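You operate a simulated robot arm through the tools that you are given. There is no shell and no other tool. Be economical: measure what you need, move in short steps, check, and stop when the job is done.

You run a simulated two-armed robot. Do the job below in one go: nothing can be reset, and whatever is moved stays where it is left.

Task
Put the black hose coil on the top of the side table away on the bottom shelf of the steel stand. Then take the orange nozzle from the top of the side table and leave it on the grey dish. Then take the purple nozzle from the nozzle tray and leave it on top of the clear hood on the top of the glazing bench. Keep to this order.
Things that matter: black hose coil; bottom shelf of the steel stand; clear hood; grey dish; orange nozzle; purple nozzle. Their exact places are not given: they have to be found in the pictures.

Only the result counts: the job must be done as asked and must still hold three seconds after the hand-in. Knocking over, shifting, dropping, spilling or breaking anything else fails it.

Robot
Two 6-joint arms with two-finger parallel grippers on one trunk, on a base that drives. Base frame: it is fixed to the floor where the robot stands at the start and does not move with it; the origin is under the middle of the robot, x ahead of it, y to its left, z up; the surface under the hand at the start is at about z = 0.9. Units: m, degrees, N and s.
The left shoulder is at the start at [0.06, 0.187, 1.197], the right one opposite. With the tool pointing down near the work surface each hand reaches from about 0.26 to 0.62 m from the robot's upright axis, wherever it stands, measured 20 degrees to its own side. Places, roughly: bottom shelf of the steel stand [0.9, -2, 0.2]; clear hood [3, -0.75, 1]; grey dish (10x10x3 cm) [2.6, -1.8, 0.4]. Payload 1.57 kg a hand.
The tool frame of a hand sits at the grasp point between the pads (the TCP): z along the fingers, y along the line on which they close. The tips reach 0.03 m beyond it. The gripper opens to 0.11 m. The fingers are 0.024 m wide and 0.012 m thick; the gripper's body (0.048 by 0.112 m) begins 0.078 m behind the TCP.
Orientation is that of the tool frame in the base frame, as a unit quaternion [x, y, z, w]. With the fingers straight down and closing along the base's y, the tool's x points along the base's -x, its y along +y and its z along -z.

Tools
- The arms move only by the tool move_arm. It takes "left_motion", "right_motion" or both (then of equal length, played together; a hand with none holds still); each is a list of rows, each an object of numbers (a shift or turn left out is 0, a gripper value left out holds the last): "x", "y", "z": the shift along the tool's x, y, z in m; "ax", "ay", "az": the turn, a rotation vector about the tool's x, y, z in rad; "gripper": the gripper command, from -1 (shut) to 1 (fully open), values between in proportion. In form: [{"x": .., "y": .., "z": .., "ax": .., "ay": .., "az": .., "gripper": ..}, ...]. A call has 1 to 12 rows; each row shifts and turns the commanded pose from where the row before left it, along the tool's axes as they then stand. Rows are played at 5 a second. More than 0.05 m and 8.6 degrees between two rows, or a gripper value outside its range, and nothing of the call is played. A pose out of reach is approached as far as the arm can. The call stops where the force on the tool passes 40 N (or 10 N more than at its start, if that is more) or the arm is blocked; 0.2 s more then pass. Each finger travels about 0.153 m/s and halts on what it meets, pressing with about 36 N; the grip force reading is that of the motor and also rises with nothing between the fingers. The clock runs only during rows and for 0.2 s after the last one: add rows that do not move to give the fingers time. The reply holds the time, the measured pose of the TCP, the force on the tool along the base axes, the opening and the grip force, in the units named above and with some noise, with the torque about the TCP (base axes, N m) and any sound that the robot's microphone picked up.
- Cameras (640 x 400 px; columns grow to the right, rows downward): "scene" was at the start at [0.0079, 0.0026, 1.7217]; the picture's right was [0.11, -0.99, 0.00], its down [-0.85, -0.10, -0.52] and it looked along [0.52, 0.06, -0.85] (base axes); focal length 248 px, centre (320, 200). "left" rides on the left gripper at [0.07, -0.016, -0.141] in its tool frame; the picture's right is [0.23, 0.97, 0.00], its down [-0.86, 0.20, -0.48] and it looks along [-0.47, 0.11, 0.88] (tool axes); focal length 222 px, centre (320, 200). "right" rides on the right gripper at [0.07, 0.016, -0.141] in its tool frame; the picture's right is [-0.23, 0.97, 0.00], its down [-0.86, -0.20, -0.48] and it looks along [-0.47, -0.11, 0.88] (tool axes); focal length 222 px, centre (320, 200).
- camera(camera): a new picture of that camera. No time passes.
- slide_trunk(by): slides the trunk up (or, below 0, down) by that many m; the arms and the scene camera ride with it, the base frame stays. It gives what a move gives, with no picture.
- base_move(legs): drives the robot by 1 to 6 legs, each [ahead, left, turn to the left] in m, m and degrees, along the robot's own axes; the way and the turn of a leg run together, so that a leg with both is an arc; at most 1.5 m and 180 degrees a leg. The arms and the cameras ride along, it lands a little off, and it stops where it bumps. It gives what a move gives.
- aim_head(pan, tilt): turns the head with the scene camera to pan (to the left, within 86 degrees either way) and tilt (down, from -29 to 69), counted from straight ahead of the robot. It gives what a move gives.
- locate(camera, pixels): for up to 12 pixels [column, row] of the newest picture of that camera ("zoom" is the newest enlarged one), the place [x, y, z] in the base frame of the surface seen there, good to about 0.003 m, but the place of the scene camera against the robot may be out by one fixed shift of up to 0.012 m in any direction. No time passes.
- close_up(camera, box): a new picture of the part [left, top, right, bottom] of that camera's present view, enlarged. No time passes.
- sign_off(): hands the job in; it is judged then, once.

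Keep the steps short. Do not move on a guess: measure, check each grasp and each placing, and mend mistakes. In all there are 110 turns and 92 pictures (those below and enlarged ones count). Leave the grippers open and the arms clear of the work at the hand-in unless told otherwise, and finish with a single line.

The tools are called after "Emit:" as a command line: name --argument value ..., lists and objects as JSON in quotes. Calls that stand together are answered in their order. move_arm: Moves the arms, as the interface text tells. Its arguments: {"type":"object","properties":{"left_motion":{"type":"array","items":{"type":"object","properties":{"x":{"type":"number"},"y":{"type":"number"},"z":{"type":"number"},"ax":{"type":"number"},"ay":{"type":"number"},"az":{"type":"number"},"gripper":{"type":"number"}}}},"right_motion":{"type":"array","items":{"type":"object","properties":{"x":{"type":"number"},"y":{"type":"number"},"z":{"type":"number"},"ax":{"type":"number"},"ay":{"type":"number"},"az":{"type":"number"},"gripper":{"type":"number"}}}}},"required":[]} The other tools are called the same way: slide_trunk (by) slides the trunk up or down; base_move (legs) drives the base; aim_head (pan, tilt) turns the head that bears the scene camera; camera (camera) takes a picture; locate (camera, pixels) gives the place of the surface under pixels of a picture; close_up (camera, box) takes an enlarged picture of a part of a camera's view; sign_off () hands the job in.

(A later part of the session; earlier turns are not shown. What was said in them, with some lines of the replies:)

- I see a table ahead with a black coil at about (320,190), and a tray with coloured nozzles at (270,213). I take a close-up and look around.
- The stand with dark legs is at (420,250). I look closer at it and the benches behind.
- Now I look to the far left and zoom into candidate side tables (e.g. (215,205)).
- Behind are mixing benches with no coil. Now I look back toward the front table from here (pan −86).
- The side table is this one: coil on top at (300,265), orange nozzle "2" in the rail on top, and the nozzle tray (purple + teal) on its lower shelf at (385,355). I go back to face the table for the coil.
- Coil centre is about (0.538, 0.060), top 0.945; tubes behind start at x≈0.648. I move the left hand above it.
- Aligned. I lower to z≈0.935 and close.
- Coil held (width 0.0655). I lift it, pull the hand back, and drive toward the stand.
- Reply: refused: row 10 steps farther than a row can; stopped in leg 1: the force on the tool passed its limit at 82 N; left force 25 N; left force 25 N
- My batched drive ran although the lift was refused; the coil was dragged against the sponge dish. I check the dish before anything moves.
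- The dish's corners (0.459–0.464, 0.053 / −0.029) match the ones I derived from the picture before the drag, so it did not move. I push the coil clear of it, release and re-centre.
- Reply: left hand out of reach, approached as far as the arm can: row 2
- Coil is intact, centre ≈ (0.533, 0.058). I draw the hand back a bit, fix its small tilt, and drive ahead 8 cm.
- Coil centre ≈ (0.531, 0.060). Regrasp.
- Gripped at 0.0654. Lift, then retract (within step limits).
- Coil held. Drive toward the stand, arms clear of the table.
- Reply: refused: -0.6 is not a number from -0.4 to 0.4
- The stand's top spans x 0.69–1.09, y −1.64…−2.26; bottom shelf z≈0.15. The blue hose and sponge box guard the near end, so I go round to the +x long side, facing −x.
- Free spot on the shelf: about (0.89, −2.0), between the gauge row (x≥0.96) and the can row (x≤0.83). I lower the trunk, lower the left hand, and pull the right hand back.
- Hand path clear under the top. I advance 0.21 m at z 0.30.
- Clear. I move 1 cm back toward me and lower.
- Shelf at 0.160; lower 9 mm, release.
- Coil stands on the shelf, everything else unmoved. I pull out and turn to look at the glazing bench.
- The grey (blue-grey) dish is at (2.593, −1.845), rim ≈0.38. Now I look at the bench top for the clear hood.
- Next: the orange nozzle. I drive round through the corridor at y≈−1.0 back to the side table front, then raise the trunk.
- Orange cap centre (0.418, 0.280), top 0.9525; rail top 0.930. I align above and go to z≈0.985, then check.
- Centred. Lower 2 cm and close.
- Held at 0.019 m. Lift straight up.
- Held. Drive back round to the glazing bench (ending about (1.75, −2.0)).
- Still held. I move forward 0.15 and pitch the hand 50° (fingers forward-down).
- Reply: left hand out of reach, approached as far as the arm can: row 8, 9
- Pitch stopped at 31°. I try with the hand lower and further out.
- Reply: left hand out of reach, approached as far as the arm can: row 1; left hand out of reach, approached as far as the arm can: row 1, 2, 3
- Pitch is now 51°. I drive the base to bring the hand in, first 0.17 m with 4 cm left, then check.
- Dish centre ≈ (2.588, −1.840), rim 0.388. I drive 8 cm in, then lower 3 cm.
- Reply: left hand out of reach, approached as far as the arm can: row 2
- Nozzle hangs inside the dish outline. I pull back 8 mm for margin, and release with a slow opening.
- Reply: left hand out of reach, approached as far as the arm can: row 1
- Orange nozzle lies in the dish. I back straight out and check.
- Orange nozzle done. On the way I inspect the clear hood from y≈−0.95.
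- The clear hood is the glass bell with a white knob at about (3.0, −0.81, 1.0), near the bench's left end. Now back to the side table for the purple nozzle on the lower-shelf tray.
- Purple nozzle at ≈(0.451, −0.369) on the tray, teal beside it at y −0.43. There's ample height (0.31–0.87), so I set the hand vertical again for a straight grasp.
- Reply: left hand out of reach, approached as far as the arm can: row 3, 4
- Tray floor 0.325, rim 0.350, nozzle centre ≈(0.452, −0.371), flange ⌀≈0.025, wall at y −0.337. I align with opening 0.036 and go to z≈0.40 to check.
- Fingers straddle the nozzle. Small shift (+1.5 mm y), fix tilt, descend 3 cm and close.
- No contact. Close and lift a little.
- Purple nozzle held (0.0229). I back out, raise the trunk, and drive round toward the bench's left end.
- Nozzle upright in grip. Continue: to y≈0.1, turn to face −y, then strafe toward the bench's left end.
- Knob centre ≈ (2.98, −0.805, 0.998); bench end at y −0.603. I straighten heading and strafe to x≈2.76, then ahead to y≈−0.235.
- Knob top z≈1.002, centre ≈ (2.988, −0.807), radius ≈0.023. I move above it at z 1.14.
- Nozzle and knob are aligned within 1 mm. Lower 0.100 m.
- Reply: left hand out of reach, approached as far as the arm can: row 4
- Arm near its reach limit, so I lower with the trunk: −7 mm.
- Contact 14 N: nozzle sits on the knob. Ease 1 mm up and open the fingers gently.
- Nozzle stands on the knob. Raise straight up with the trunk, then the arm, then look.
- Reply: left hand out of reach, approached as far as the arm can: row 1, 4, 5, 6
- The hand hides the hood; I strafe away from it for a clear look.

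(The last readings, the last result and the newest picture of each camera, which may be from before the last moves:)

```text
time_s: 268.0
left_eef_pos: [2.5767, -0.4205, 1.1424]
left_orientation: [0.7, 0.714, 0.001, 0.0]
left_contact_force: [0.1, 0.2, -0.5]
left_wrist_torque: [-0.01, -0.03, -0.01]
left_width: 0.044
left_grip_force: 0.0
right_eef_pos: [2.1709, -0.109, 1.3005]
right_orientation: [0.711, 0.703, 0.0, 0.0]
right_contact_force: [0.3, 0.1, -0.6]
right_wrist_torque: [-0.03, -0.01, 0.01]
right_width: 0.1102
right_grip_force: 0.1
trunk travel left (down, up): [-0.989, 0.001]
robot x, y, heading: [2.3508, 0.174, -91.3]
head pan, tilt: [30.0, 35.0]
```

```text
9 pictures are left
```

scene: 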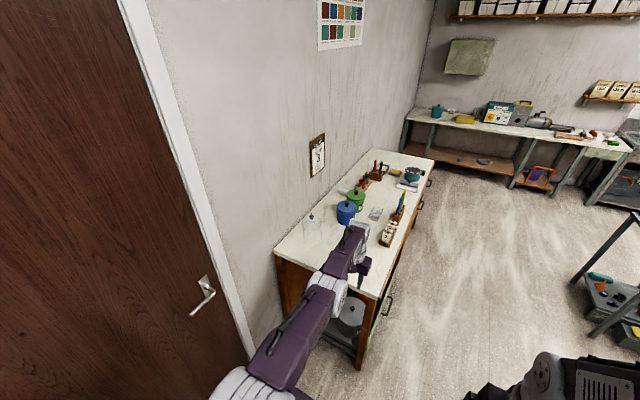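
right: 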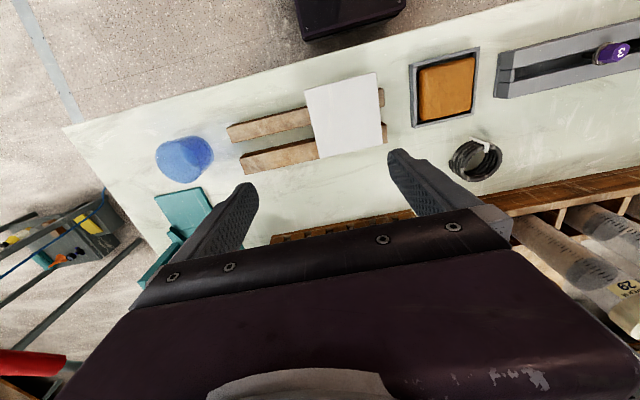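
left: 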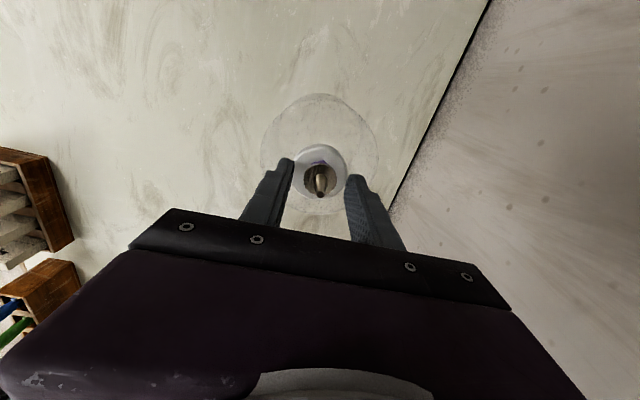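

Emit:
close_up --camera "scene" --box '[285, 190, 345, 245]'

Emit:
close_up --camera "scene" --box '[570, 240, 640, 350]'

```text
7.27 times, centred on (315, 218) of scene
```

zoom: 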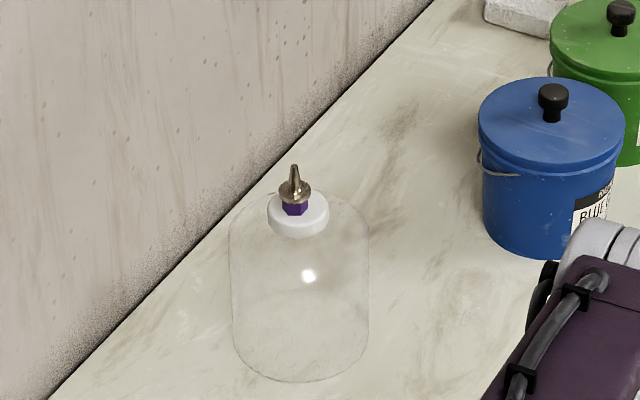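

```text
3.64 times, centred on (605, 295) of scene
```

zoom: 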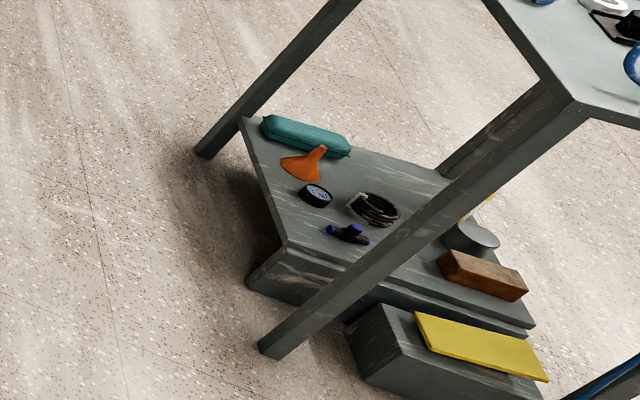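

The purple nozzle stands on the hood's knob and the coil is on the stand's bottom shelf. I open the left gripper fully.

Emit:
move_arm --left_motion '[{"gripper": 1}, {}, {}]'

```text
time_s: 268.8
left_eef_pos: [2.5759, -0.4205, 1.1423]
left_orientation: [0.7, 0.715, 0.002, -0.001]
left_contact_force: [0.4, -0.2, 0.3]
left_wrist_torque: [0.02, 0.01, 0.02]
left_width: 0.1101
left_grip_force: 0.1
right_eef_pos: [2.1709, -0.1091, 1.2997]
right_orientation: [0.712, 0.703, -0.001, 0.0]
right_contact_force: [-0.5, -0.5, -0.8]
right_wrist_torque: [-0.02, 0.0, 0.0]
right_width: 0.1099
right_grip_force: 0.1
trunk travel left (down, up): [-0.989, 0.001]
robot x, y, heading: [2.3523, 0.1729, -91.0]
head pan, tilt: [30.0, 35.0]
```

Everything is in place, so I hand the job in.

Emit:
sign_off

```text
The job is handed in.
```

The job is handed in: the coil is on the stand's bottom shelf, the orange nozzle in the grey dish and the purple nozzle on the clear hood, placed in that order; early on the coil was dragged against the sponge dish on the side table, whose measured corners stayed within about 5 mm.
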